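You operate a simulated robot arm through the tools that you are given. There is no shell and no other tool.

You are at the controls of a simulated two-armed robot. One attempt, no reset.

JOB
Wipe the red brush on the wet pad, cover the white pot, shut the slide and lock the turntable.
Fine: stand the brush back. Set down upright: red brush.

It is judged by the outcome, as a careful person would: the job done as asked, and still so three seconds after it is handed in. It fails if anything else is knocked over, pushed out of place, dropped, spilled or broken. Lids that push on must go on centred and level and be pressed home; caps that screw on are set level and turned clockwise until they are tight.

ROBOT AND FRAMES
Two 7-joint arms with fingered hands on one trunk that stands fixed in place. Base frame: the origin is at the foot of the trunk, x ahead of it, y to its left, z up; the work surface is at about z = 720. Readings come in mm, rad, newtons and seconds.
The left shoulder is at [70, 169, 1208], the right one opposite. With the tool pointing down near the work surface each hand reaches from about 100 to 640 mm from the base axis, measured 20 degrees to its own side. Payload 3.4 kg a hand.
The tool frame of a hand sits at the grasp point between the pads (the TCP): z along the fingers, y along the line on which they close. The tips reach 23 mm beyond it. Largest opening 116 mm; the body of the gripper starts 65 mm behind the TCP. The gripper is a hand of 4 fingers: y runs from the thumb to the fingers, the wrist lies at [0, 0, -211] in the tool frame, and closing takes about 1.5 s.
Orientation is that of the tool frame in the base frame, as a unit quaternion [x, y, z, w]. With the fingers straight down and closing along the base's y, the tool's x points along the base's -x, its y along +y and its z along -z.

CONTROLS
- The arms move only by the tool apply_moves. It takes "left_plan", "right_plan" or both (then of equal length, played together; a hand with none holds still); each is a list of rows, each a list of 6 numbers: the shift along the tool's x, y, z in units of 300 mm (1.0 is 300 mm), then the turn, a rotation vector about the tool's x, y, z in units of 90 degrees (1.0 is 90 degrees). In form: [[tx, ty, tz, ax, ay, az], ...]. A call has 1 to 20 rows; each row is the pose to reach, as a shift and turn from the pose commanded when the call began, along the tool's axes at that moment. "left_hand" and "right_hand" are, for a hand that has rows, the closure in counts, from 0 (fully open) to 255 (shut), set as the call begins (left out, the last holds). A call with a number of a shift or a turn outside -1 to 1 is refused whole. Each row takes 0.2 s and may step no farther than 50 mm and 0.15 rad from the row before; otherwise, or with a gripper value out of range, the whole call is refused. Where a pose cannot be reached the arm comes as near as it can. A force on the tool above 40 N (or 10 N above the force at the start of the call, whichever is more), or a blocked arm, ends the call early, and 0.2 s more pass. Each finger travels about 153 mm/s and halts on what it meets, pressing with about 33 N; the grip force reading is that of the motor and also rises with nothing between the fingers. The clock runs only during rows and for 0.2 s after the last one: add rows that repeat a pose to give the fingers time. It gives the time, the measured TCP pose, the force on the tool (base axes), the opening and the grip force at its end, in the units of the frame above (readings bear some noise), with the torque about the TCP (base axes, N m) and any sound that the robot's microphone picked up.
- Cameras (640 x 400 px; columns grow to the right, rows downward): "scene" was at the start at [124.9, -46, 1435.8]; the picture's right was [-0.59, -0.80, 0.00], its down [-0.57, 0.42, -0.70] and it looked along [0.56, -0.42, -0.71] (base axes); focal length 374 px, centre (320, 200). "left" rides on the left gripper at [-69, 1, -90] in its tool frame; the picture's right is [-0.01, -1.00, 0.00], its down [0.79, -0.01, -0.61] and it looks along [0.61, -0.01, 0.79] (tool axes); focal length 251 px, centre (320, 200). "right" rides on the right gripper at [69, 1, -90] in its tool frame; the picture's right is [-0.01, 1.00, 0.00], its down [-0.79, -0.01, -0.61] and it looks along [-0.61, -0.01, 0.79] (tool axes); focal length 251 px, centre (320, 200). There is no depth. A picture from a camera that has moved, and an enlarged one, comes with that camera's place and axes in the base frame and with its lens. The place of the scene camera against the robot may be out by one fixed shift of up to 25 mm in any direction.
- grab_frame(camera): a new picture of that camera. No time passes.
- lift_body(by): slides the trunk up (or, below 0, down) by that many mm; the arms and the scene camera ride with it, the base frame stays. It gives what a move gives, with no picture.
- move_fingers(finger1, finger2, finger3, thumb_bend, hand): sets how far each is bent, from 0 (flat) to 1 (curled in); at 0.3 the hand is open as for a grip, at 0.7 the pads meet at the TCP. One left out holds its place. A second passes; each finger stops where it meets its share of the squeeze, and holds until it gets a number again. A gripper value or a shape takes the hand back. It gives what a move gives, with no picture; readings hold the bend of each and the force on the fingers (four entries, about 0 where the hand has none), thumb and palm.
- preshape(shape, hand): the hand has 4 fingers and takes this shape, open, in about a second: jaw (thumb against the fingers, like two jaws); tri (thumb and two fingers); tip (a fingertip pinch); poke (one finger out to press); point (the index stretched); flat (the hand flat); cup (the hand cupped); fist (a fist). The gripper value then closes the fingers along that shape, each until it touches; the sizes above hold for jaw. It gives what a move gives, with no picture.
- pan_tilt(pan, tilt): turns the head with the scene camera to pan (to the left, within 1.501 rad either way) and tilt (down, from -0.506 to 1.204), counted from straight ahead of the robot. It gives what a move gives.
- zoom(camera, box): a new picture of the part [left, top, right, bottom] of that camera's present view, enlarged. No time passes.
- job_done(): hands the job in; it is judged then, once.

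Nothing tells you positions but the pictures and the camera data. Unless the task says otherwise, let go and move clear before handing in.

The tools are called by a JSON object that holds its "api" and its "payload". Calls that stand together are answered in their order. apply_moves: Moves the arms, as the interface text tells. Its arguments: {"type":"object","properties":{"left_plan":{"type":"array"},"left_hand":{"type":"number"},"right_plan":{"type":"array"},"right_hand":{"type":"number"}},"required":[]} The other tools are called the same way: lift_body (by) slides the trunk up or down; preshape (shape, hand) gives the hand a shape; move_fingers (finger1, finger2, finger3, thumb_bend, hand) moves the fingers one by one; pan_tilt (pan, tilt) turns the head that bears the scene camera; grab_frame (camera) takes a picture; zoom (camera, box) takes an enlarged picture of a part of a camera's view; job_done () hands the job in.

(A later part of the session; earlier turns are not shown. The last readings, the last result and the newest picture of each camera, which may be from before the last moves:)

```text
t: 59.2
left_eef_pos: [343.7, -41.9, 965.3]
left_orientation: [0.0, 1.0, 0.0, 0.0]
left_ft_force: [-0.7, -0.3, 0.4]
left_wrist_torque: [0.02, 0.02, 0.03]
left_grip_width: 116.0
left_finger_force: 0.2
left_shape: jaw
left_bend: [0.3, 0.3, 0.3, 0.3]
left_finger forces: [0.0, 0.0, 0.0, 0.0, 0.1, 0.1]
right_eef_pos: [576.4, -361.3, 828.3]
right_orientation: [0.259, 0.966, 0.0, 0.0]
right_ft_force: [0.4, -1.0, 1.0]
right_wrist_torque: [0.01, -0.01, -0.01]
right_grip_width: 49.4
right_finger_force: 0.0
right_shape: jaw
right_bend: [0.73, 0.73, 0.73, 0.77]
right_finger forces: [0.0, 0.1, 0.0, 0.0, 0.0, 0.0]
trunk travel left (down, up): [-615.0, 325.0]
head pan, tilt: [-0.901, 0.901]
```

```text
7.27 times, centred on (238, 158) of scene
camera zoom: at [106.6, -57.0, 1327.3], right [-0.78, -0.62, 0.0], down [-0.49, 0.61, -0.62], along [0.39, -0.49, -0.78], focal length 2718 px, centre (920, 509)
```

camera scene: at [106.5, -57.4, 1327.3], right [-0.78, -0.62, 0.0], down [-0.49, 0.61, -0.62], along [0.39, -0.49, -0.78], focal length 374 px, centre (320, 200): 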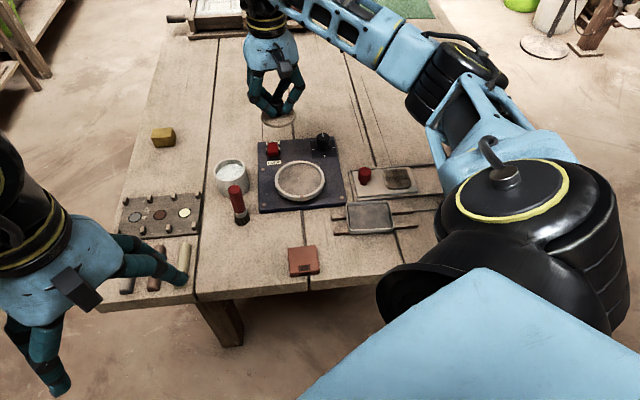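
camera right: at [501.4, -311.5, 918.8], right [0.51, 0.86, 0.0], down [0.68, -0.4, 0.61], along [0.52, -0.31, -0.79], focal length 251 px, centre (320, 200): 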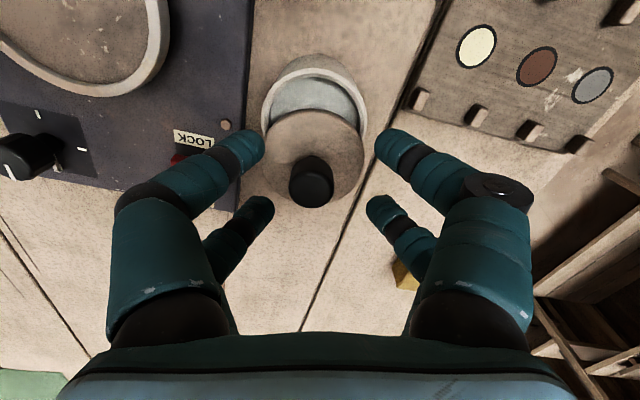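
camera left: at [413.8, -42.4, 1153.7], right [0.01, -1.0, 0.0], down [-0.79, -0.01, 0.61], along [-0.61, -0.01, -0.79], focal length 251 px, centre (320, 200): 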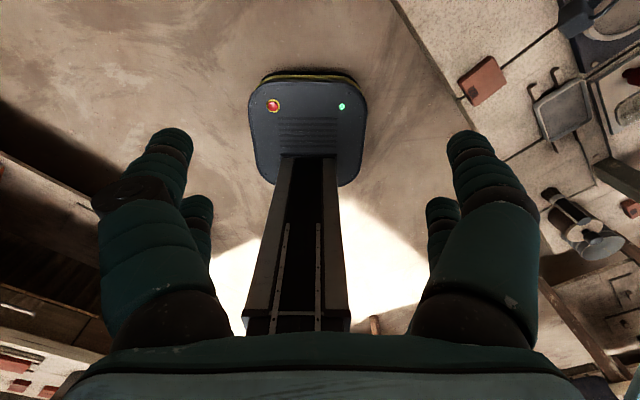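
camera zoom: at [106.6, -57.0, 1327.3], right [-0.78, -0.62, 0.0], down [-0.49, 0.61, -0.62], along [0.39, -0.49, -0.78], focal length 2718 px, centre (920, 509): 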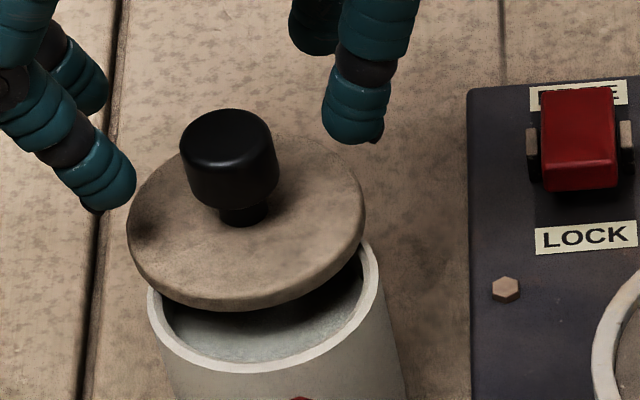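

{"api": "apply_moves", "payload": {"right_plan": [[0, 0, 0.028, 0, 0, 0], [0, 0, 0.028, 0, 0, 0]]}}

{"api": "apply_moves", "payload": {"right_plan": [[0, 0, 0, 0, 0, 0], [0, 0, 0, 0, 0, 0], [0, 0, 0, 0, 0, 0], [0, 0, 0, 0, 0, 0], [0, 0, 0, 0, 0, 0], [0, 0, 0, 0, 0, 0]], "right_hand": 255}}

{"api": "zoom", "payload": {"camera": "right", "box": [220, 50, 420, 220]}}

{"api": "zoom", "payload": {"camera": "scene", "box": [205, 130, 270, 185]}}

```text
t: 59.8
left_eef_pos: [344.7, -42.6, 966.2]
left_orientation: [0.0, 1.0, 0.0, 0.0]
left_ft_force: [0.1, 0.4, -0.1]
left_wrist_torque: [-0.02, 0.03, -0.03]
left_grip_width: 115.8
left_finger_force: 0.0
left_shape: jaw
left_bend: [0.3, 0.3, 0.3, 0.3]
left_finger forces: [0.0, 0.0, 0.0, 0.0, 0.0, 0.0]
right_eef_pos: [577.4, -361.1, 820.9]
right_orientation: [0.259, 0.966, 0.001, 0.0]
right_ft_force: [0.0, -0.5, -1.1]
right_wrist_torque: [-0.03, -0.02, 0.01]
right_grip_width: 49.5
right_finger_force: 0.1
right_shape: jaw
right_bend: [0.73, 0.73, 0.73, 0.77]
right_finger forces: [0.0, 0.0, 0.0, 0.1, 0.0, 0.0]
trunk travel left (down, up): [-615.0, 325.0]
head pan, tilt: [-0.901, 0.901]
```

```text
t: 61.2
left_eef_pos: [345.2, -41.6, 966.0]
left_orientation: [0.0, 1.0, 0.0, 0.001]
left_ft_force: [-0.4, 0.6, -0.2]
left_wrist_torque: [-0.03, -0.02, 0.01]
left_grip_width: 115.9
left_finger_force: 0.0
left_shape: jaw
left_bend: [0.3, 0.3, 0.3, 0.3]
left_finger forces: [0.0, 0.0, 0.0, 0.0, 0.0, 0.0]
right_eef_pos: [576.1, -362.5, 820.6]
right_orientation: [0.259, 0.966, -0.001, 0.0]
right_ft_force: [0.3, 0.3, 0.2]
right_wrist_torque: [0.0, 0.0, 0.01]
right_grip_width: 6.8
right_finger_force: 33.4
right_shape: jaw
right_bend: [0.73, 0.62, 0.62, 0.75]
right_finger forces: [27.1, 0.1, 0.1, 0.1, 29.3, 0.0]
trunk travel left (down, up): [-615.0, 325.0]
head pan, tilt: [-0.901, 0.901]
```

```text
2.35 times, centred on (320, 135) of right
camera zoom: at [517.4, -326.5, 910.6], right [0.51, 0.86, 0.0], down [0.68, -0.4, 0.61], along [0.52, -0.31, -0.8], focal length 592 px, centre (320, 353)
```

zoom: 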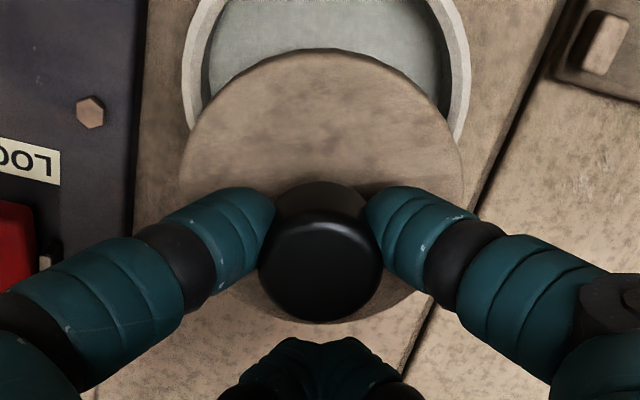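

```text
7.27 times, centred on (238, 158) of scene
camera zoom: at [106.8, -57.0, 1327.3], right [-0.78, -0.62, 0.0], down [-0.49, 0.61, -0.62], along [0.39, -0.49, -0.78], focal length 2718 px, centre (920, 509)
```

zoom: 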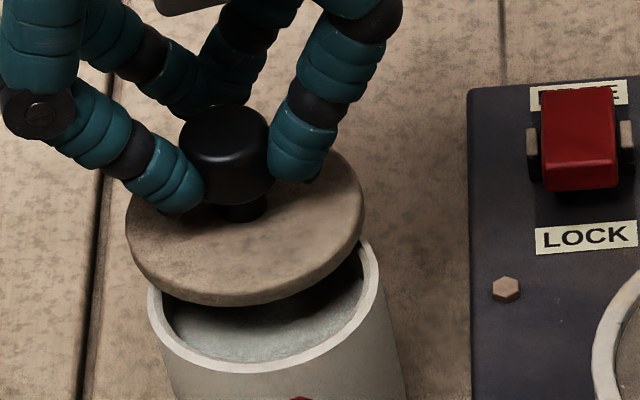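

A firmer, better-centred grip. Lifting slightly, shifting about 16 mm back toward the pot's centre, and checking.

{"api": "apply_moves", "payload": {"right_plan": [[0, 0, -0.02, 0, 0, 0], [0, 0, -0.04, 0, 0, 0], [0.027, 0.002, -0.04, 0, 0, 0], [0.053, 0.004, -0.04, 0, 0, 0], [0.053, 0.004, -0.04, 0, 0, 0]]}}

{"api": "zoom", "payload": {"camera": "right", "box": [220, 50, 420, 220]}}

{"api": "zoom", "payload": {"camera": "scene", "box": [205, 130, 270, 185]}}

```text
t: 62.4
left_eef_pos: [346.5, -42.6, 963.8]
left_orientation: [0.0, 1.0, 0.0, 0.0]
left_ft_force: [-0.5, 1.4, 0.0]
left_wrist_torque: [0.02, 0.0, 0.01]
left_grip_width: 116.0
left_finger_force: 0.0
left_shape: jaw
left_bend: [0.3, 0.3, 0.3, 0.3]
left_finger forces: [0.0, 0.1, 0.0, 0.0, 0.0, 0.0]
right_eef_pos: [564.9, -351.9, 832.2]
right_orientation: [0.259, 0.966, 0.0, 0.0]
right_ft_force: [0.0, -0.4, -0.3]
right_wrist_torque: [0.03, -0.02, -0.02]
right_grip_width: 6.5
right_finger_force: 32.5
right_shape: jaw
right_bend: [0.73, 0.62, 0.62, 0.75]
right_finger forces: [27.0, 0.0, 0.1, 0.0, 29.2, 0.0]
trunk travel left (down, up): [-615.0, 325.0]
head pan, tilt: [-0.901, 0.901]
```

```text
2.35 times, centred on (320, 135) of right
camera zoom: at [505.5, -316.3, 921.5], right [0.51, 0.86, 0.0], down [0.68, -0.4, 0.61], along [0.52, -0.31, -0.79], focal length 592 px, centre (320, 353)
```

zoom: 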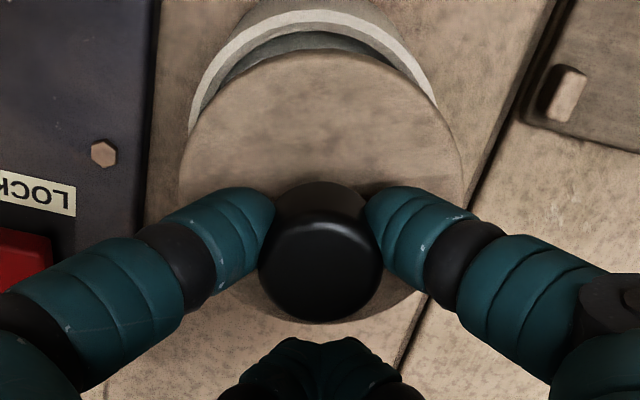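

```text
7.27 times, centred on (238, 158) of scene
camera zoom: at [107.0, -56.9, 1327.3], right [-0.78, -0.62, 0.0], down [-0.49, 0.61, -0.62], along [0.39, -0.49, -0.78], focal length 2718 px, centre (920, 509)
```

zoom: 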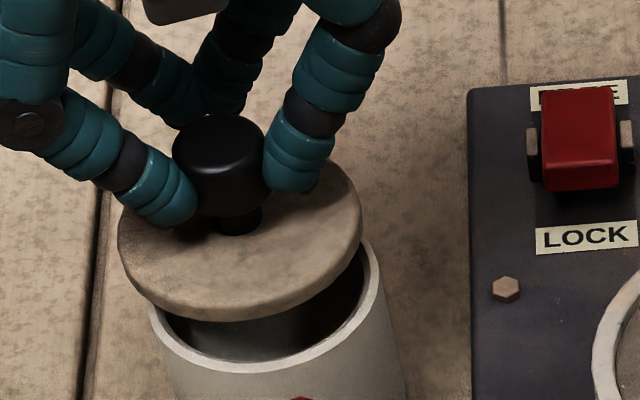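

Held firmly, and nearly concentric. A finer look before lowering.

{"api": "zoom", "payload": {"camera": "right", "box": [250, 40, 390, 140]}}

{"api": "zoom", "payload": {"camera": "scene", "box": [205, 140, 265, 190]}}

```text
4.00 times, centred on (320, 90) of right
camera zoom: at [505.5, -316.3, 921.5], right [0.51, 0.86, 0.0], down [0.68, -0.4, 0.61], along [0.52, -0.31, -0.79], focal length 1006 px, centre (320, 640)
```

zoom: 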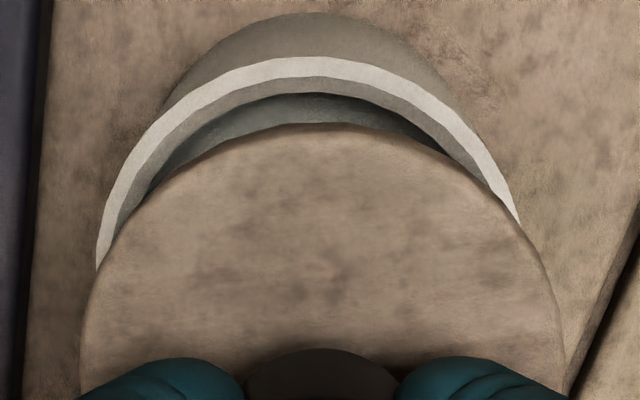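

```text
8.00 times, centred on (235, 165) of scene
camera zoom: at [107.0, -56.9, 1327.3], right [-0.78, -0.62, 0.0], down [-0.49, 0.61, -0.62], along [0.39, -0.49, -0.78], focal length 2990 px, centre (1000, 480)
```

zoom: 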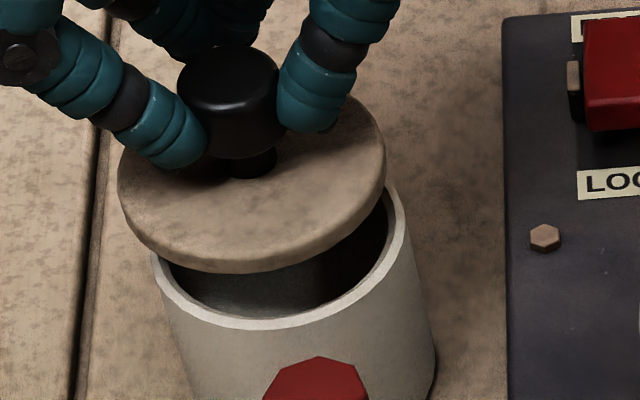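

{"api": "apply_moves", "payload": {"right_plan": [[0, -0.005, 0.015, 0, 0, 0], [0, -0.005, 0.03, 0, 0, 0], [0, -0.005, 0.03, 0, 0, 0]]}}

{"api": "zoom", "payload": {"camera": "right", "box": [250, 40, 390, 140]}}

{"api": "zoom", "payload": {"camera": "scene", "box": [205, 140, 265, 190]}}

```text
t: 63.2
left_eef_pos: [345.9, -41.3, 964.7]
left_orientation: [0.0, 1.0, 0.0, 0.0]
left_ft_force: [-0.2, -0.1, -0.3]
left_wrist_torque: [0.05, 0.02, 0.03]
left_grip_width: 115.8
left_finger_force: 0.1
left_shape: jaw
left_bend: [0.3, 0.3, 0.3, 0.3]
left_finger forces: [0.0, 0.1, 0.0, 0.1, 0.1, 0.0]
right_eef_pos: [564.2, -353.0, 823.1]
right_orientation: [0.258, 0.966, 0.0, 0.0]
right_ft_force: [-0.5, -0.5, -0.7]
right_wrist_torque: [0.02, 0.01, 0.02]
right_grip_width: 6.4
right_finger_force: 32.8
right_shape: jaw
right_bend: [0.73, 0.62, 0.62, 0.75]
right_finger forces: [27.0, 0.1, 0.0, 0.0, 29.1, 0.0]
trunk travel left (down, up): [-615.0, 325.0]
head pan, tilt: [-0.901, 0.901]
```

```text
4.00 times, centred on (320, 90) of right
camera zoom: at [503.9, -317.9, 912.3], right [0.51, 0.86, 0.0], down [0.68, -0.4, 0.61], along [0.52, -0.31, -0.8], focal length 1006 px, centre (320, 640)
```

zoom: 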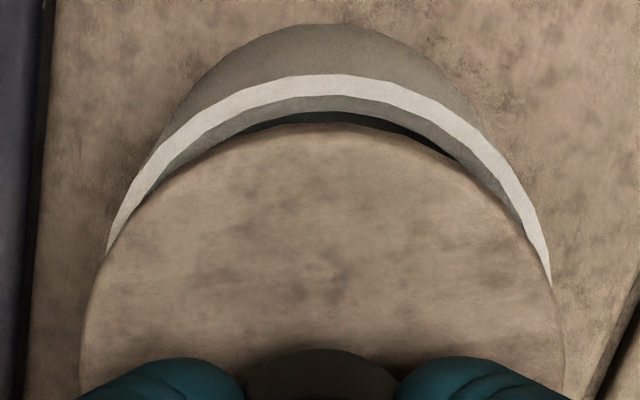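

```text
8.00 times, centred on (235, 165) of scene
camera zoom: at [106.7, -57.0, 1327.3], right [-0.78, -0.62, 0.0], down [-0.49, 0.61, -0.62], along [0.39, -0.49, -0.78], focal length 2990 px, centre (1000, 480)
```

zoom: 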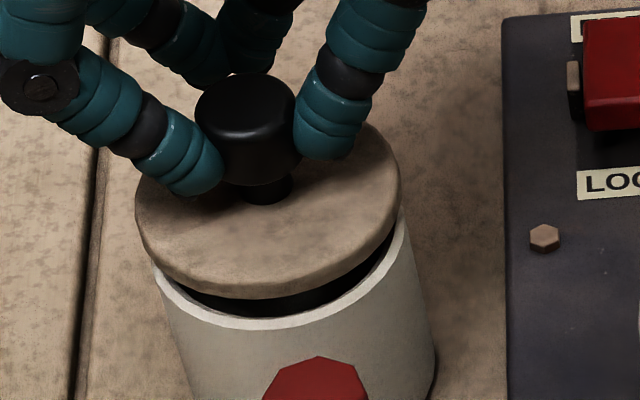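

Centred to within about 1 mm. A 1 mm correction, then lowering in small steps.

{"api": "apply_moves", "payload": {"right_plan": [[0.0037, 0.0005, 0, 0, 0, 0], [0.0037, 0.0005, 0.008, 0, 0, 0], [0.0037, 0.0005, 0.008, 0, 0, 0]]}}

{"api": "apply_moves", "payload": {"right_plan": [[0, 0, 0.005, 0, 0, 0], [0, 0, 0.005, 0, 0, 0]]}}

{"api": "zoom", "payload": {"camera": "scene", "box": [205, 140, 265, 190]}}

```text
t: 64.0
left_eef_pos: [345.1, -41.9, 965.2]
left_orientation: [0.0, 1.0, 0.0, 0.0]
left_ft_force: [0.4, 0.0, 0.1]
left_wrist_torque: [0.0, 0.0, -0.01]
left_grip_width: 115.8
left_finger_force: 0.0
left_shape: jaw
left_bend: [0.3, 0.3, 0.3, 0.3]
left_finger forces: [0.1, 0.0, 0.0, 0.0, 0.0, 0.1]
right_eef_pos: [562.6, -352.3, 820.7]
right_orientation: [0.259, 0.966, 0.0, 0.0]
right_ft_force: [-0.3, 0.2, -1.2]
right_wrist_torque: [0.02, -0.03, -0.01]
right_grip_width: 6.4
right_finger_force: 33.1
right_shape: jaw
right_bend: [0.73, 0.62, 0.62, 0.75]
right_finger forces: [26.9, 0.0, 0.0, 0.0, 29.1, 0.0]
trunk travel left (down, up): [-615.0, 325.0]
head pan, tilt: [-0.901, 0.901]
```

```text
t: 64.6
left_eef_pos: [344.4, -42.5, 965.8]
left_orientation: [0.0, 1.0, 0.0, 0.0]
left_ft_force: [0.5, 0.7, 0.1]
left_wrist_torque: [0.0, 0.02, 0.02]
left_grip_width: 115.8
left_finger_force: 0.0
left_shape: jaw
left_bend: [0.3, 0.3, 0.3, 0.3]
left_finger forces: [0.0, 0.1, 0.1, 0.1, 0.0, 0.0]
right_eef_pos: [562.7, -352.2, 819.0]
right_orientation: [0.259, 0.966, 0.0, 0.0]
right_ft_force: [-0.7, 0.0, -0.4]
right_wrist_torque: [-0.01, 0.02, 0.04]
right_grip_width: 6.6
right_finger_force: 32.8
right_shape: jaw
right_bend: [0.73, 0.62, 0.62, 0.75]
right_finger forces: [26.9, 0.1, 0.0, 0.0, 29.1, 0.0]
trunk travel left (down, up): [-615.0, 325.0]
head pan, tilt: [-0.901, 0.901]
```

```text
8.00 times, centred on (235, 165) of scene
camera zoom: at [106.8, -57.0, 1327.3], right [-0.78, -0.62, 0.0], down [-0.49, 0.61, -0.62], along [0.39, -0.49, -0.78], focal length 2990 px, centre (1000, 480)
```

zoom: 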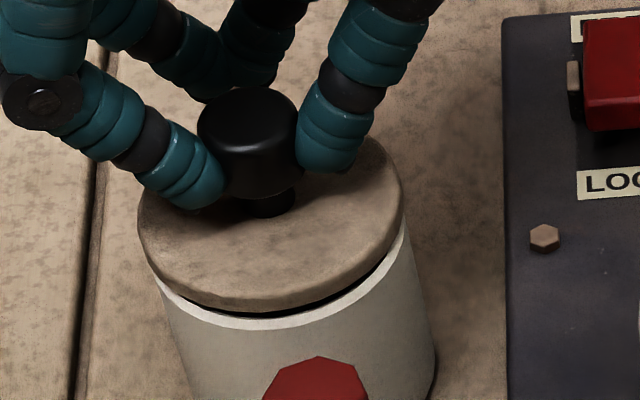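

{"api": "apply_moves", "payload": {"right_plan": [[0, 0, 0.005, 0, 0, 0], [0, 0, 0.005, 0, 0, 0]]}}

{"api": "apply_moves", "payload": {"right_plan": [[0, 0, 0.005, 0, 0, 0], [0, 0, 0.005, 0, 0, 0]]}}

{"api": "zoom", "payload": {"camera": "scene", "box": [205, 140, 265, 190]}}

{"api": "zoom", "payload": {"camera": "right", "box": [250, 40, 390, 140]}}

```text
t: 65.2
left_eef_pos: [344.8, -41.9, 965.5]
left_orientation: [0.0, 1.0, 0.0, 0.0]
left_ft_force: [0.0, 0.5, 0.6]
left_wrist_torque: [0.0, -0.02, -0.01]
left_grip_width: 115.7
left_finger_force: 0.1
left_shape: jaw
left_bend: [0.3, 0.3, 0.3, 0.3]
left_finger forces: [0.0, 0.0, 0.0, 0.0, 0.1, 0.1]
right_eef_pos: [562.5, -351.9, 817.8]
right_orientation: [0.259, 0.966, 0.0, 0.0]
right_ft_force: [-0.9, 0.2, 0.6]
right_wrist_torque: [0.01, 0.02, 0.01]
right_grip_width: 6.6
right_finger_force: 33.2
right_shape: jaw
right_bend: [0.73, 0.62, 0.62, 0.75]
right_finger forces: [27.2, 0.0, 0.0, 0.1, 29.2, 0.0]
trunk travel left (down, up): [-615.0, 325.0]
head pan, tilt: [-0.901, 0.901]
```

```text
t: 65.8
left_eef_pos: [344.4, -42.8, 964.7]
left_orientation: [0.001, 1.0, -0.001, 0.0]
left_ft_force: [-0.1, -0.5, -0.4]
left_wrist_torque: [0.02, 0.0, 0.01]
left_grip_width: 115.9
left_finger_force: 0.1
left_shape: jaw
left_bend: [0.3, 0.3, 0.3, 0.3]
left_finger forces: [0.0, 0.1, 0.0, 0.0, 0.0, 0.0]
right_eef_pos: [563.5, -353.2, 816.3]
right_orientation: [0.258, 0.966, 0.0, 0.0]
right_ft_force: [-0.8, 1.9, 0.0]
right_wrist_torque: [0.03, 0.04, 0.01]
right_grip_width: 6.6
right_finger_force: 33.1
right_shape: jaw
right_bend: [0.73, 0.62, 0.62, 0.75]
right_finger forces: [27.5, 0.0, 0.1, 0.0, 29.3, 0.0]
trunk travel left (down, up): [-615.0, 325.0]
head pan, tilt: [-0.901, 0.901]
```

```text
8.00 times, centred on (235, 165) of scene
camera zoom: at [106.5, -56.8, 1327.4], right [-0.78, -0.62, 0.0], down [-0.49, 0.61, -0.62], along [0.39, -0.49, -0.78], focal length 2990 px, centre (1000, 480)
```

zoom: 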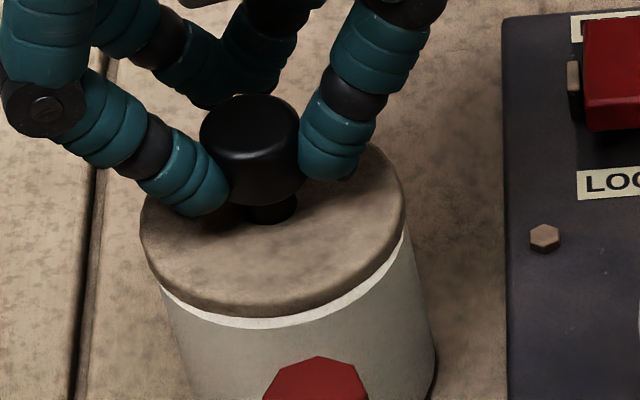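

```text
4.00 times, centred on (320, 90) of right
camera zoom: at [503.1, -317.0, 906.5], right [0.51, 0.86, 0.0], down [0.68, -0.4, 0.61], along [0.52, -0.31, -0.79], focal length 1006 px, centre (320, 640)
```

zoom: 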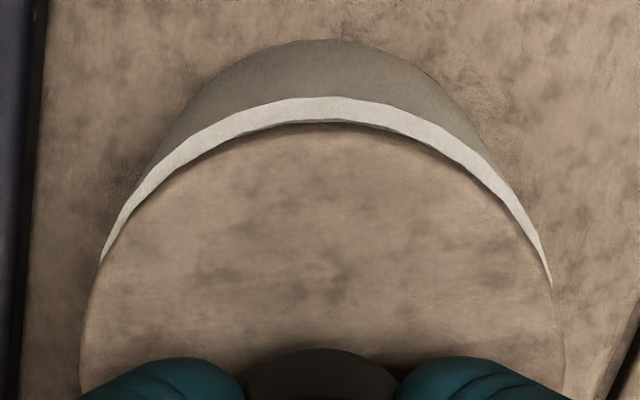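

{"api": "apply_moves", "payload": {"right_plan": [[0, 0, 0.005, 0, 0, 0], [0, 0, 0.005, 0, 0, 0]]}}

{"api": "apply_moves", "payload": {"right_plan": [[0, 0, 0.004, 0, 0, 0], [0, 0, 0.004, 0, 0, 0]]}}

{"api": "zoom", "payload": {"camera": "scene", "box": [205, 140, 265, 190]}}

{"api": "zoom", "payload": {"camera": "right", "box": [250, 40, 390, 140]}}

```text
t: 66.4
left_eef_pos: [345.3, -42.5, 965.3]
left_orientation: [0.0, 1.0, 0.0, 0.001]
left_ft_force: [-0.1, 0.8, 0.3]
left_wrist_torque: [-0.02, 0.04, -0.04]
left_grip_width: 115.8
left_finger_force: 0.1
left_shape: jaw
left_bend: [0.3, 0.3, 0.3, 0.3]
left_finger forces: [0.1, 0.0, 0.0, 0.1, 0.0, 0.1]
right_eef_pos: [562.2, -352.0, 816.6]
right_orientation: [0.259, 0.966, 0.0, 0.0]
right_ft_force: [-0.3, 0.6, 2.4]
right_wrist_torque: [0.04, 0.04, 0.03]
right_grip_width: 6.6
right_finger_force: 33.4
right_shape: jaw
right_bend: [0.73, 0.62, 0.62, 0.76]
right_finger forces: [28.1, 0.1, 0.0, 0.0, 29.5, 0.1]
trunk travel left (down, up): [-615.0, 325.0]
head pan, tilt: [-0.901, 0.901]
```

```text
t: 67.0
left_eef_pos: [343.4, -41.2, 964.8]
left_orientation: [0.0, 1.0, 0.0, 0.0]
left_ft_force: [-0.4, 1.6, 0.6]
left_wrist_torque: [0.01, -0.01, -0.01]
left_grip_width: 115.7
left_finger_force: 0.1
left_shape: jaw
left_bend: [0.3, 0.3, 0.3, 0.3]
left_finger forces: [0.0, 0.1, 0.0, 0.1, 0.0, 0.1]
right_eef_pos: [562.2, -352.3, 815.3]
right_orientation: [0.259, 0.966, 0.0, 0.0]
right_ft_force: [2.3, 1.1, 9.1]
right_wrist_torque: [0.06, 0.13, -0.01]
right_grip_width: 6.7
right_finger_force: 33.0
right_shape: jaw
right_bend: [0.73, 0.62, 0.62, 0.76]
right_finger forces: [29.4, 0.0, 0.0, 0.0, 30.7, 0.0]
trunk travel left (down, up): [-615.0, 325.0]
head pan, tilt: [-0.901, 0.901]
```

```text
8.00 times, centred on (235, 165) of scene
camera zoom: at [105.5, -56.0, 1327.6], right [-0.78, -0.62, 0.0], down [-0.49, 0.61, -0.62], along [0.39, -0.49, -0.78], focal length 2990 px, centre (1000, 480)
```

zoom: 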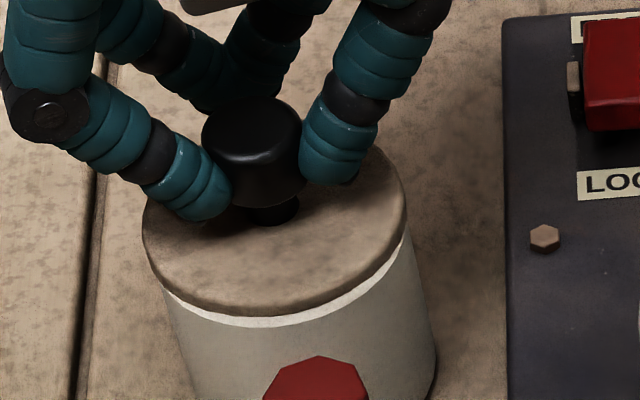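

```text
4.00 times, centred on (320, 90) of right
camera zoom: at [502.3, -317.0, 905.1], right [0.51, 0.86, 0.0], down [0.68, -0.4, 0.61], along [0.52, -0.31, -0.79], focal length 1006 px, centre (320, 640)
```

zoom: 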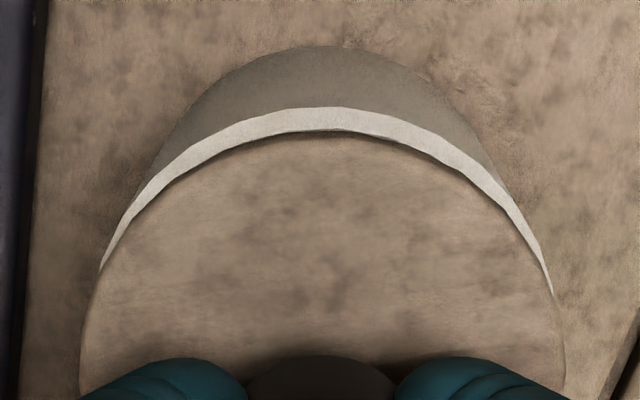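

Force is building at the seat. Pressing it home a little further.

{"api": "apply_moves", "payload": {"right_plan": [[0, 0, 0.004, 0, 0, 0], [0, 0, 0.004, 0, 0, 0]]}}

{"api": "apply_moves", "payload": {"right_plan": [[0, 0, 0.004, 0, 0, 0], [0, 0, 0.004, 0, 0, 0]]}}

{"api": "zoom", "payload": {"camera": "scene", "box": [205, 140, 265, 190]}}

{"api": "zoom", "payload": {"camera": "right", "box": [250, 40, 390, 140]}}

```text
t: 67.6
left_eef_pos: [343.9, -40.2, 967.0]
left_orientation: [0.0, 1.0, -0.001, 0.0]
left_ft_force: [0.1, 1.3, -0.4]
left_wrist_torque: [-0.03, -0.05, -0.01]
left_grip_width: 115.7
left_finger_force: 0.1
left_shape: jaw
left_bend: [0.3, 0.3, 0.3, 0.3]
left_finger forces: [0.1, 0.0, 0.0, 0.0, 0.0, 0.1]
right_eef_pos: [561.2, -352.9, 815.7]
right_orientation: [0.258, 0.966, -0.001, 0.002]
right_ft_force: [1.4, 0.7, 15.3]
right_wrist_torque: [0.13, 0.22, -0.03]
right_grip_width: 7.2
right_finger_force: 32.7
right_shape: jaw
right_bend: [0.73, 0.62, 0.62, 0.76]
right_finger forces: [30.8, 0.0, 0.0, 0.1, 32.0, 0.0]
trunk travel left (down, up): [-615.0, 325.0]
head pan, tilt: [-0.901, 0.901]
```

```text
t: 68.2
left_eef_pos: [342.8, -40.0, 966.1]
left_orientation: [0.0, 1.0, -0.001, 0.001]
left_ft_force: [1.1, 0.5, -0.6]
left_wrist_torque: [0.01, 0.01, -0.03]
left_grip_width: 116.0
left_finger_force: 0.1
left_shape: jaw
left_bend: [0.3, 0.3, 0.3, 0.3]
left_finger forces: [0.0, 0.0, 0.1, 0.1, 0.0, 0.0]
right_eef_pos: [561.9, -352.0, 815.0]
right_orientation: [0.259, 0.966, -0.001, 0.002]
right_ft_force: [3.3, -1.4, 24.0]
right_wrist_torque: [0.17, 0.31, -0.05]
right_grip_width: 7.2
right_finger_force: 33.4
right_shape: jaw
right_bend: [0.73, 0.62, 0.62, 0.77]
right_finger forces: [31.9, 0.0, 0.1, 0.0, 33.7, 0.0]
trunk travel left (down, up): [-615.0, 325.0]
head pan, tilt: [-0.901, 0.901]
```

```text
8.00 times, centred on (235, 165) of scene
camera zoom: at [103.6, -54.8, 1327.8], right [-0.78, -0.62, 0.0], down [-0.49, 0.61, -0.62], along [0.39, -0.49, -0.78], focal length 2990 px, centre (1000, 480)
```

zoom: 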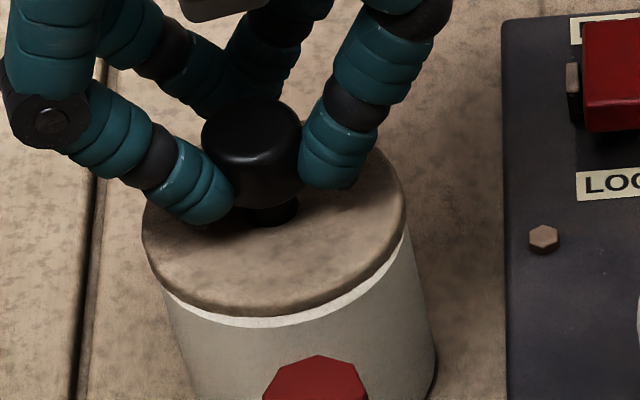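

```text
4.00 times, centred on (320, 90) of right
camera zoom: at [501.6, -316.5, 903.9], right [0.51, 0.86, 0.0], down [0.68, -0.4, 0.61], along [0.53, -0.31, -0.79], focal length 1006 px, centre (320, 640)
```

zoom: 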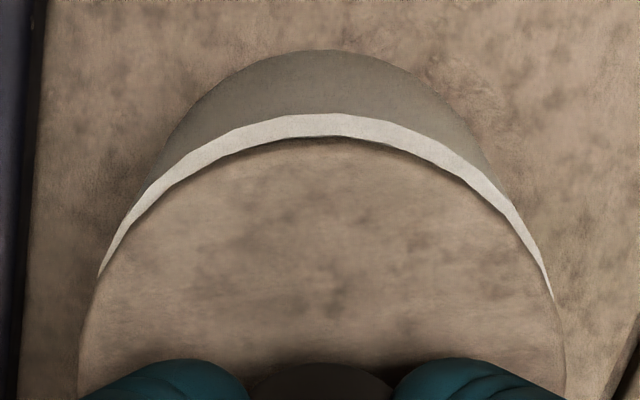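

It took 24 N with no further travel, so the lid is seated. Easing off and releasing.

{"api": "apply_moves", "payload": {"right_plan": [[0, 0, -0.006, 0, 0, 0], [0, 0, -0.011, 0, 0, 0], [0, 0, -0.011, 0, 0, 0]]}}

{"api": "apply_moves", "payload": {"right_plan": [[0, 0, 0, 0, 0, 0], [0, 0, 0, 0, 0, 0], [0, 0, 0, 0, 0, 0], [0, 0, 0, 0, 0, 0], [0, 0, 0, 0, 0, 0]], "right_hand": 130}}

{"api": "apply_moves", "payload": {"right_plan": [[0, 0, -0.08, 0, 0, 0], [0, 0, -0.2, 0, 0, 0], [0, 0, -0.33, 0, 0, 0], [0, 0, -0.33, 0, 0, 0]]}}

{"api": "grab_frame", "payload": {"camera": "right"}}

{"api": "zoom", "payload": {"camera": "scene", "box": [205, 140, 265, 190]}}

{"api": "zoom", "payload": {"camera": "right", "box": [260, 60, 380, 160]}}

```text
t: 69.0
left_eef_pos: [344.0, -41.1, 964.7]
left_orientation: [0.0, 1.0, 0.0, 0.0]
left_ft_force: [0.0, 0.5, -0.7]
left_wrist_torque: [-0.02, -0.03, 0.02]
left_grip_width: 115.9
left_finger_force: 0.0
left_shape: jaw
left_bend: [0.3, 0.3, 0.3, 0.3]
left_finger forces: [0.0, 0.0, 0.0, 0.1, 0.0, 0.0]
right_eef_pos: [562.0, -353.6, 815.4]
right_orientation: [0.259, 0.966, 0.0, -0.001]
right_ft_force: [1.9, 2.7, 7.6]
right_wrist_torque: [0.07, 0.08, -0.06]
right_grip_width: 7.5
right_finger_force: 32.8
right_shape: jaw
right_bend: [0.73, 0.62, 0.62, 0.77]
right_finger forces: [33.0, 0.0, 0.0, 0.0, 32.5, 0.0]
trunk travel left (down, up): [-615.0, 325.0]
head pan, tilt: [-0.901, 0.901]
```

```text
t: 70.2
left_eef_pos: [345.2, -41.8, 965.2]
left_orientation: [0.001, 1.0, -0.001, 0.0]
left_ft_force: [0.5, 0.2, -0.2]
left_wrist_torque: [0.03, 0.03, 0.03]
left_grip_width: 116.1
left_finger_force: 0.0
left_shape: jaw
left_bend: [0.3, 0.3, 0.3, 0.3]
left_finger forces: [0.0, 0.0, 0.0, 0.0, 0.0, 0.0]
right_eef_pos: [563.1, -352.7, 814.8]
right_orientation: [0.259, 0.966, 0.0, 0.0]
right_ft_force: [0.5, -0.2, 1.1]
right_wrist_torque: [0.02, 0.01, -0.02]
right_grip_width: 56.0
right_finger_force: 0.0
right_shape: jaw
right_bend: [0.73, 0.73, 0.73, 0.76]
right_finger forces: [0.1, 0.0, 0.0, 0.0, 0.0, 0.1]
trunk travel left (down, up): [-615.0, 325.0]
head pan, tilt: [-0.901, 0.901]
```

```text
t: 71.2
left_eef_pos: [345.3, -41.4, 965.7]
left_orientation: [0.0, 1.0, 0.0, 0.001]
left_ft_force: [-0.3, 0.1, -0.2]
left_wrist_torque: [0.0, 0.02, -0.03]
left_grip_width: 115.8
left_finger_force: 0.1
left_shape: jaw
left_bend: [0.3, 0.3, 0.3, 0.3]
left_finger forces: [0.0, 0.0, 0.1, 0.1, 0.0, 0.1]
right_eef_pos: [563.6, -353.5, 912.7]
right_orientation: [0.259, 0.966, 0.0, 0.0]
right_ft_force: [-0.4, -0.1, 0.7]
right_wrist_torque: [-0.02, 0.03, 0.03]
right_grip_width: 56.0
right_finger_force: 0.0
right_shape: jaw
right_bend: [0.73, 0.73, 0.73, 0.76]
right_finger forces: [0.1, 0.0, 0.1, 0.0, 0.0, 0.0]
trunk travel left (down, up): [-615.0, 325.0]
head pan, tilt: [-0.901, 0.901]
```

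```text
taken
camera right: at [503.6, -317.8, 1002.9], right [0.51, 0.86, 0.0], down [0.68, -0.4, 0.61], along [0.52, -0.31, -0.8], focal length 251 px, centre (320, 200)
```

right: 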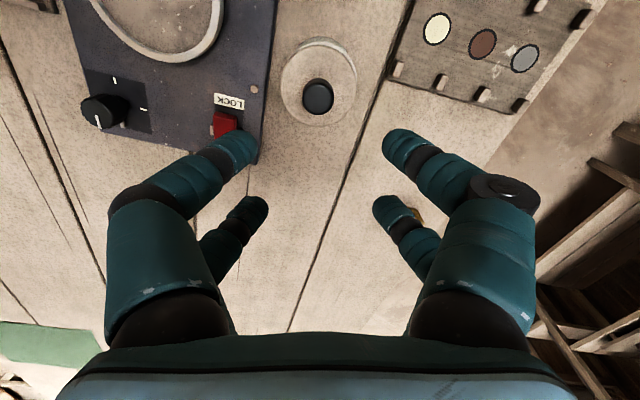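

```text
8.00 times, centred on (235, 165) of scene
camera zoom: at [107.0, -57.2, 1327.3], right [-0.78, -0.62, 0.0], down [-0.49, 0.61, -0.62], along [0.39, -0.49, -0.78], focal length 2990 px, centre (1000, 480)
```

zoom: 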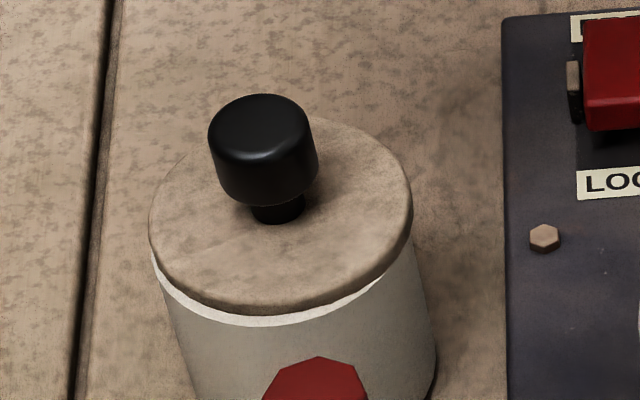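

```text
4.00 times, centred on (320, 110) of right
camera zoom: at [503.6, -317.8, 1002.9], right [0.51, 0.86, 0.0], down [0.68, -0.4, 0.61], along [0.52, -0.31, -0.8], focal length 1006 px, centre (320, 560)
```

zoom: 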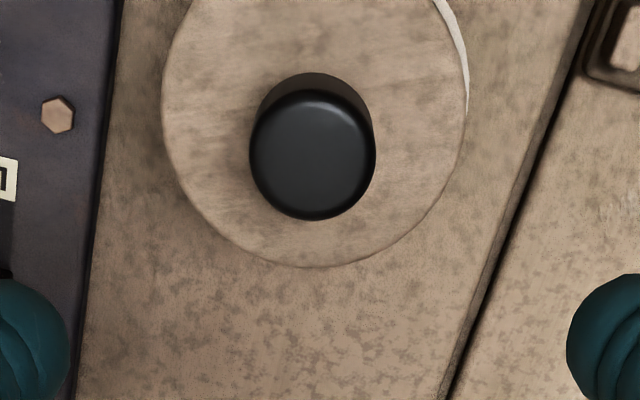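

{"api": "zoom", "payload": {"camera": "right", "box": [265, 25, 375, 135]}}

{"api": "zoom", "payload": {"camera": "scene", "box": [212, 150, 252, 190]}}

```text
3.64 times, centred on (320, 80) of right
camera zoom: at [503.6, -317.8, 1002.9], right [0.51, 0.86, 0.0], down [0.68, -0.4, 0.61], along [0.52, -0.31, -0.8], focal length 914 px, centre (320, 636)
```

zoom: 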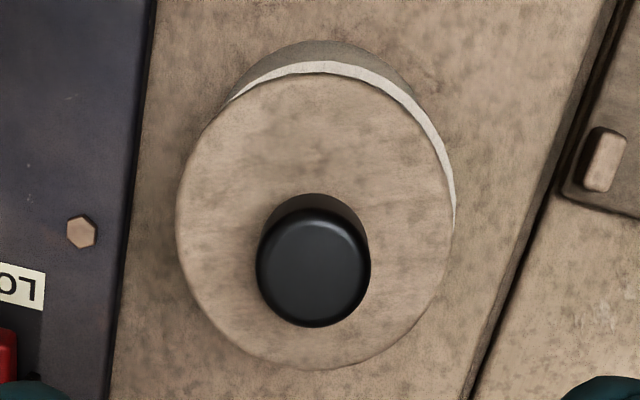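

```text
10.00 times, centred on (232, 170) of scene
camera zoom: at [107.0, -57.2, 1327.3], right [-0.78, -0.62, 0.0], down [-0.49, 0.61, -0.62], along [0.39, -0.49, -0.78], focal length 3738 px, centre (1200, 500)
```

zoom: 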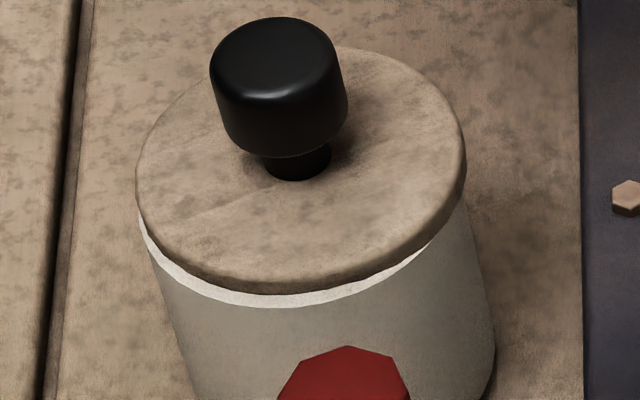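

The lid is on. I want a low side view to check it is level and fully home, so I'll pull the hand back and tilt it to look across the bench.

{"api": "apply_moves", "payload": {"right_plan": [[0.1, -0.05, 0, 0, 0, -0.067], [0.2, -0.1, 0, 0, 0, -0.133], [0.3, -0.15, 0, 0, 0, -0.2], [0.4, -0.2, 0, 0, 0, -0.267], [0.487, -0.248, 0, 0, 0, -0.333], [0.487, -0.248, 0, 0, 0, -0.333]]}}

{"api": "apply_moves", "payload": {"right_plan": [[0, 0, 0.05, 0, -0.08, 0], [0, 0, 0.1, 0, -0.16, 0], [0, 0, 0.15, 0, -0.24, 0], [0, 0, 0.2, 0, -0.32, 0], [0, 0, 0.25, 0, -0.389, 0], [0, 0, 0.25, 0, -0.389, 0]]}}

{"api": "grab_frame", "payload": {"camera": "right"}}

{"api": "grab_frame", "payload": {"camera": "scene"}}

```text
t: 72.6
left_eef_pos: [344.5, -41.3, 963.9]
left_orientation: [0.0, 1.0, 0.0, 0.0]
left_ft_force: [0.1, -0.3, 0.8]
left_wrist_torque: [0.03, 0.03, 0.0]
left_grip_width: 115.7
left_finger_force: 0.0
left_shape: jaw
left_bend: [0.3, 0.3, 0.3, 0.3]
left_finger forces: [0.0, 0.0, 0.0, 0.0, 0.1, 0.0]
right_eef_pos: [398.2, -344.6, 913.7]
right_orientation: [0.0, 1.0, 0.0, 0.0]
right_ft_force: [0.7, -0.5, 0.7]
right_wrist_torque: [0.03, 0.02, -0.02]
right_grip_width: 56.2
right_finger_force: 0.1
right_shape: jaw
right_bend: [0.73, 0.73, 0.73, 0.76]
right_finger forces: [0.0, 0.0, 0.0, 0.1, 0.0, 0.0]
trunk travel left (down, up): [-615.0, 325.0]
head pan, tilt: [-0.901, 0.901]
```

```text
t: 74.0
left_eef_pos: [346.2, -42.0, 965.4]
left_orientation: [-0.001, 1.0, 0.0, 0.0]
left_ft_force: [-0.7, -0.5, -0.3]
left_wrist_torque: [-0.02, -0.01, -0.01]
left_grip_width: 115.9
left_finger_force: 0.0
left_shape: jaw
left_bend: [0.3, 0.3, 0.3, 0.3]
left_finger forces: [0.0, 0.0, 0.1, 0.0, 0.0, 0.0]
right_eef_pos: [397.8, -343.7, 840.2]
right_orientation: [0.0, 0.954, 0.0, 0.301]
right_ft_force: [-1.1, 0.1, 0.0]
right_wrist_torque: [-0.02, 0.04, -0.01]
right_grip_width: 56.4
right_finger_force: 0.0
right_shape: jaw
right_bend: [0.73, 0.73, 0.73, 0.76]
right_finger forces: [0.0, 0.0, 0.0, 0.0, 0.0, 0.1]
trunk travel left (down, up): [-615.0, 325.0]
head pan, tilt: [-0.901, 0.901]
```

```text
taken
camera right: at [290.6, -343.6, 872.9], right [0.01, 1.0, 0.01], down [0.3, -0.01, 0.95], along [0.95, -0.01, -0.3], focal length 251 px, centre (320, 200)
```

right: 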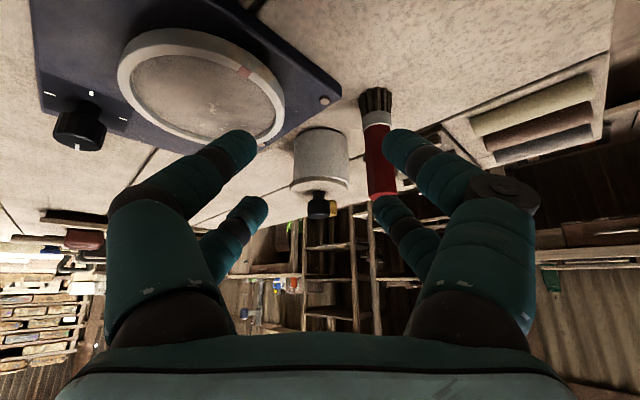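

```text
taken
camera scene: at [106.7, -56.8, 1327.3], right [-0.78, -0.62, 0.0], down [-0.49, 0.61, -0.62], along [0.39, -0.49, -0.78], focal length 374 px, centre (320, 200)
```

scene: 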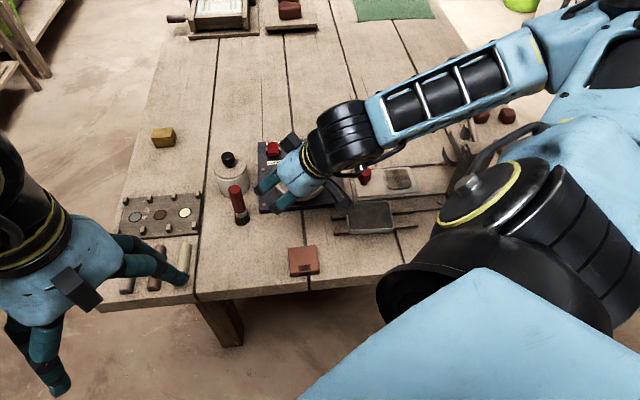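

Excellent side view. Zooming on the lid joint.

{"api": "zoom", "payload": {"camera": "right", "box": [280, 115, 365, 225]}}

{"api": "zoom", "payload": {"camera": "right", "box": [285, 165, 355, 220]}}

```text
3.64 times, centred on (322, 170) of right
camera zoom: at [290.6, -343.6, 872.9], right [0.01, 1.0, 0.01], down [0.3, -0.01, 0.95], along [0.95, -0.01, -0.3], focal length 914 px, centre (311, 309)
```

zoom: 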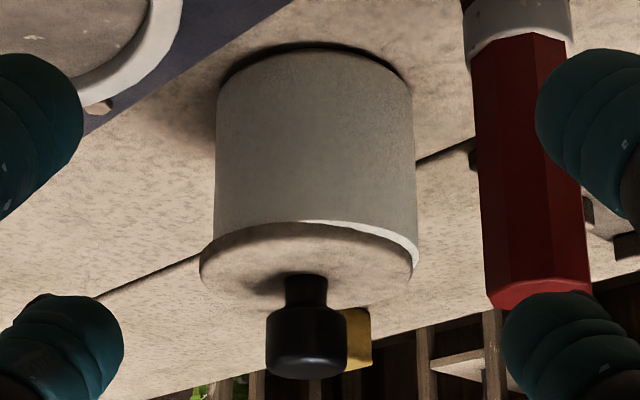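

```text
7.27 times, centred on (320, 192) of right
camera zoom: at [290.6, -343.6, 872.9], right [0.01, 1.0, 0.01], down [0.3, -0.01, 0.95], along [0.95, -0.01, -0.3], focal length 1829 px, centre (320, 254)
```

zoom: 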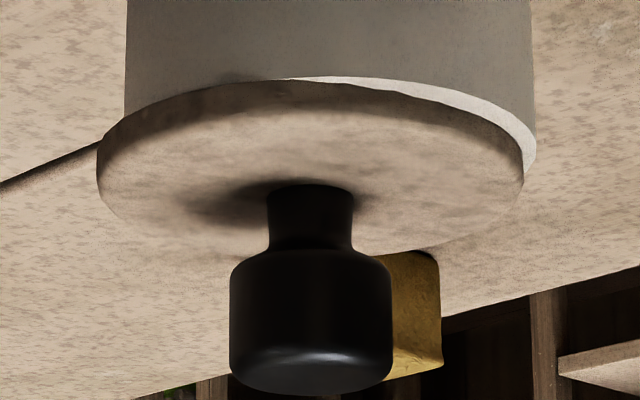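

The lid is level and flush on the rim, but about 3 mm off centre towards −y; it slid on release. I'll re-grip with the fingers closing along base y, recentre it, and release with no load.

{"api": "apply_moves", "payload": {"right_plan": [[0, 0, 0, 0, 0.08, 0], [0, 0, 0, 0, 0.16, 0], [0, 0, 0, 0, 0.24, 0], [0, 0, 0, 0, 0.32, 0], [0, 0, 0, 0, 0.389, 0], [0, 0, 0, 0, 0.389, 0]]}}

{"api": "apply_moves", "payload": {"right_plan": [[0, 0, -0.13, 0, 0, 0], [0, 0, -0.25, 0, 0, 0], [-0.14, 0, -0.25, 0, 0, 0], [-0.28, 0, -0.25, 0, 0, 0], [-0.42, 0, -0.25, 0, 0, 0], [-0.55, 0, -0.25, 0, 0, 0], [-0.55, 0, -0.25, 0, 0, 0]]}}

{"api": "grab_frame", "payload": {"camera": "right"}}

{"api": "zoom", "payload": {"camera": "right", "box": [250, 40, 390, 160]}}

```text
t: 75.4
left_eef_pos: [345.5, -41.9, 965.1]
left_orientation: [0.0, 1.0, 0.001, 0.0]
left_ft_force: [0.0, 0.5, 0.7]
left_wrist_torque: [-0.01, 0.01, 0.01]
left_grip_width: 115.9
left_finger_force: 0.0
left_shape: jaw
left_bend: [0.3, 0.3, 0.3, 0.3]
left_finger forces: [0.0, 0.0, 0.0, 0.0, 0.0, 0.0]
right_eef_pos: [398.6, -344.5, 838.5]
right_orientation: [0.0, 1.0, 0.0, -0.002]
right_ft_force: [0.6, 0.1, -0.9]
right_wrist_torque: [-0.01, -0.01, 0.0]
right_grip_width: 56.5
right_finger_force: 0.1
right_shape: jaw
right_bend: [0.73, 0.73, 0.73, 0.76]
right_finger forces: [0.1, 0.1, 0.1, 0.0, 0.0, 0.0]
trunk travel left (down, up): [-615.0, 325.0]
head pan, tilt: [-0.901, 0.901]
```

```text
t: 77.0
left_eef_pos: [344.6, -42.7, 965.0]
left_orientation: [0.0, 1.0, 0.0, 0.0]
left_ft_force: [-0.9, -1.0, 0.6]
left_wrist_torque: [0.02, -0.04, -0.02]
left_grip_width: 116.3
left_finger_force: 0.1
left_shape: jaw
left_bend: [0.3, 0.3, 0.3, 0.3]
left_finger forces: [0.1, 0.1, 0.0, 0.0, 0.0, 0.0]
right_eef_pos: [563.3, -343.2, 914.3]
right_orientation: [0.0, 1.0, 0.0, 0.001]
right_ft_force: [-0.1, -0.4, -0.4]
right_wrist_torque: [0.02, 0.0, 0.01]
right_grip_width: 56.6
right_finger_force: 0.1
right_shape: jaw
right_bend: [0.73, 0.73, 0.73, 0.76]
right_finger forces: [0.1, 0.1, 0.0, 0.0, 0.0, 0.1]
trunk travel left (down, up): [-615.0, 325.0]
head pan, tilt: [-0.901, 0.901]
```

```text
taken
camera right: at [493.7, -342.7, 1003.7], right [0.01, 1.0, 0.0], down [0.79, -0.01, 0.61], along [0.61, -0.01, -0.79], focal length 251 px, centre (320, 200)
```

right: 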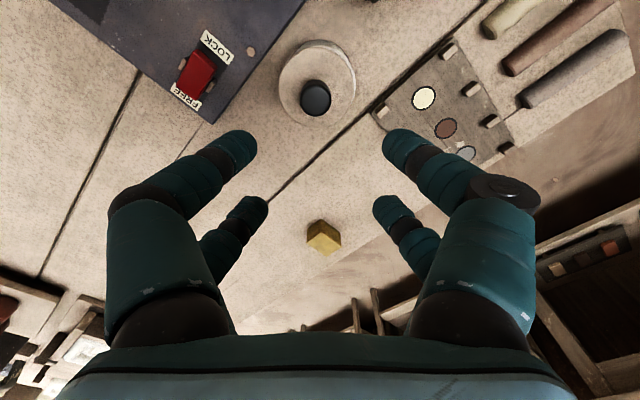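

```text
3.33 times, centred on (320, 100) of right
camera zoom: at [493.7, -342.7, 1003.7], right [0.01, 1.0, 0.0], down [0.79, -0.01, 0.61], along [0.61, -0.01, -0.79], focal length 838 px, centre (320, 533)
```

zoom: 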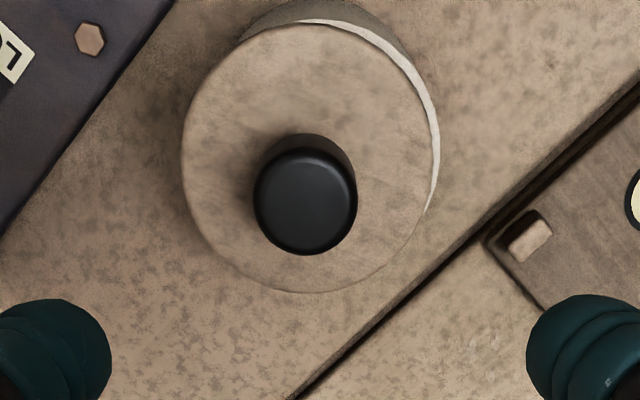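

{"api": "apply_moves", "payload": {"right_plan": [[-0.012, 0.001, 0.09, 0, 0, 0], [-0.023, 0.001, 0.19, 0, 0, 0], [-0.023, 0.001, 0.28, 0, 0, 0], [-0.023, 0.001, 0.28, 0, 0, 0]]}}

{"api": "zoom", "payload": {"camera": "right", "box": [220, 50, 420, 220]}}

{"api": "zoom", "payload": {"camera": "scene", "box": [195, 130, 275, 195]}}

```text
t: 78.0
left_eef_pos: [345.9, -40.8, 964.0]
left_orientation: [0.0, 1.0, 0.0, 0.0]
left_ft_force: [-0.6, 0.1, 0.2]
left_wrist_torque: [0.01, 0.02, 0.0]
left_grip_width: 115.9
left_finger_force: 0.0
left_shape: jaw
left_bend: [0.3, 0.3, 0.3, 0.3]
left_finger forces: [0.0, 0.1, 0.0, 0.0, 0.0, 0.0]
right_eef_pos: [570.2, -343.9, 829.6]
right_orientation: [-0.001, 1.0, 0.0, 0.0]
right_ft_force: [-0.5, 0.6, 0.3]
right_wrist_torque: [0.0, -0.02, -0.01]
right_grip_width: 56.4
right_finger_force: 0.0
right_shape: jaw
right_bend: [0.73, 0.73, 0.73, 0.76]
right_finger forces: [0.0, 0.0, 0.0, 0.0, 0.0, 0.1]
trunk travel left (down, up): [-615.0, 325.0]
head pan, tilt: [-0.901, 0.901]
```

```text
2.35 times, centred on (320, 135) of right
camera zoom: at [501.3, -343.0, 919.4], right [0.01, 1.0, 0.0], down [0.79, -0.01, 0.61], along [0.61, -0.01, -0.79], focal length 592 px, centre (320, 353)
```

zoom: 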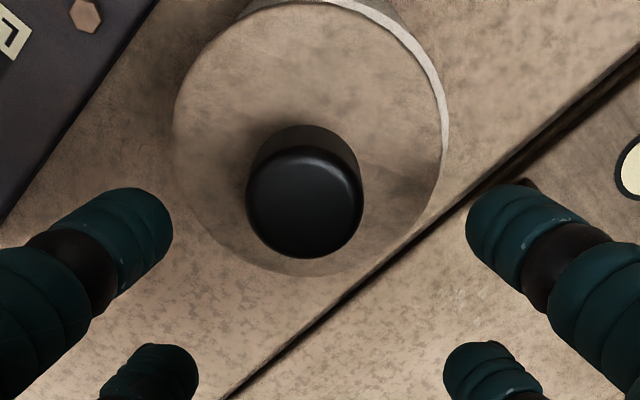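

```text
6.15 times, centred on (235, 162) of scene
camera zoom: at [106.6, -56.9, 1327.4], right [-0.78, -0.62, 0.0], down [-0.49, 0.61, -0.62], along [0.39, -0.49, -0.78], focal length 2300 px, centre (843, 431)
```

zoom: 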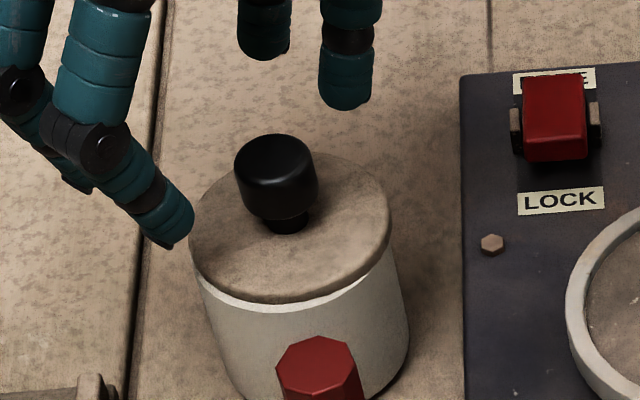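

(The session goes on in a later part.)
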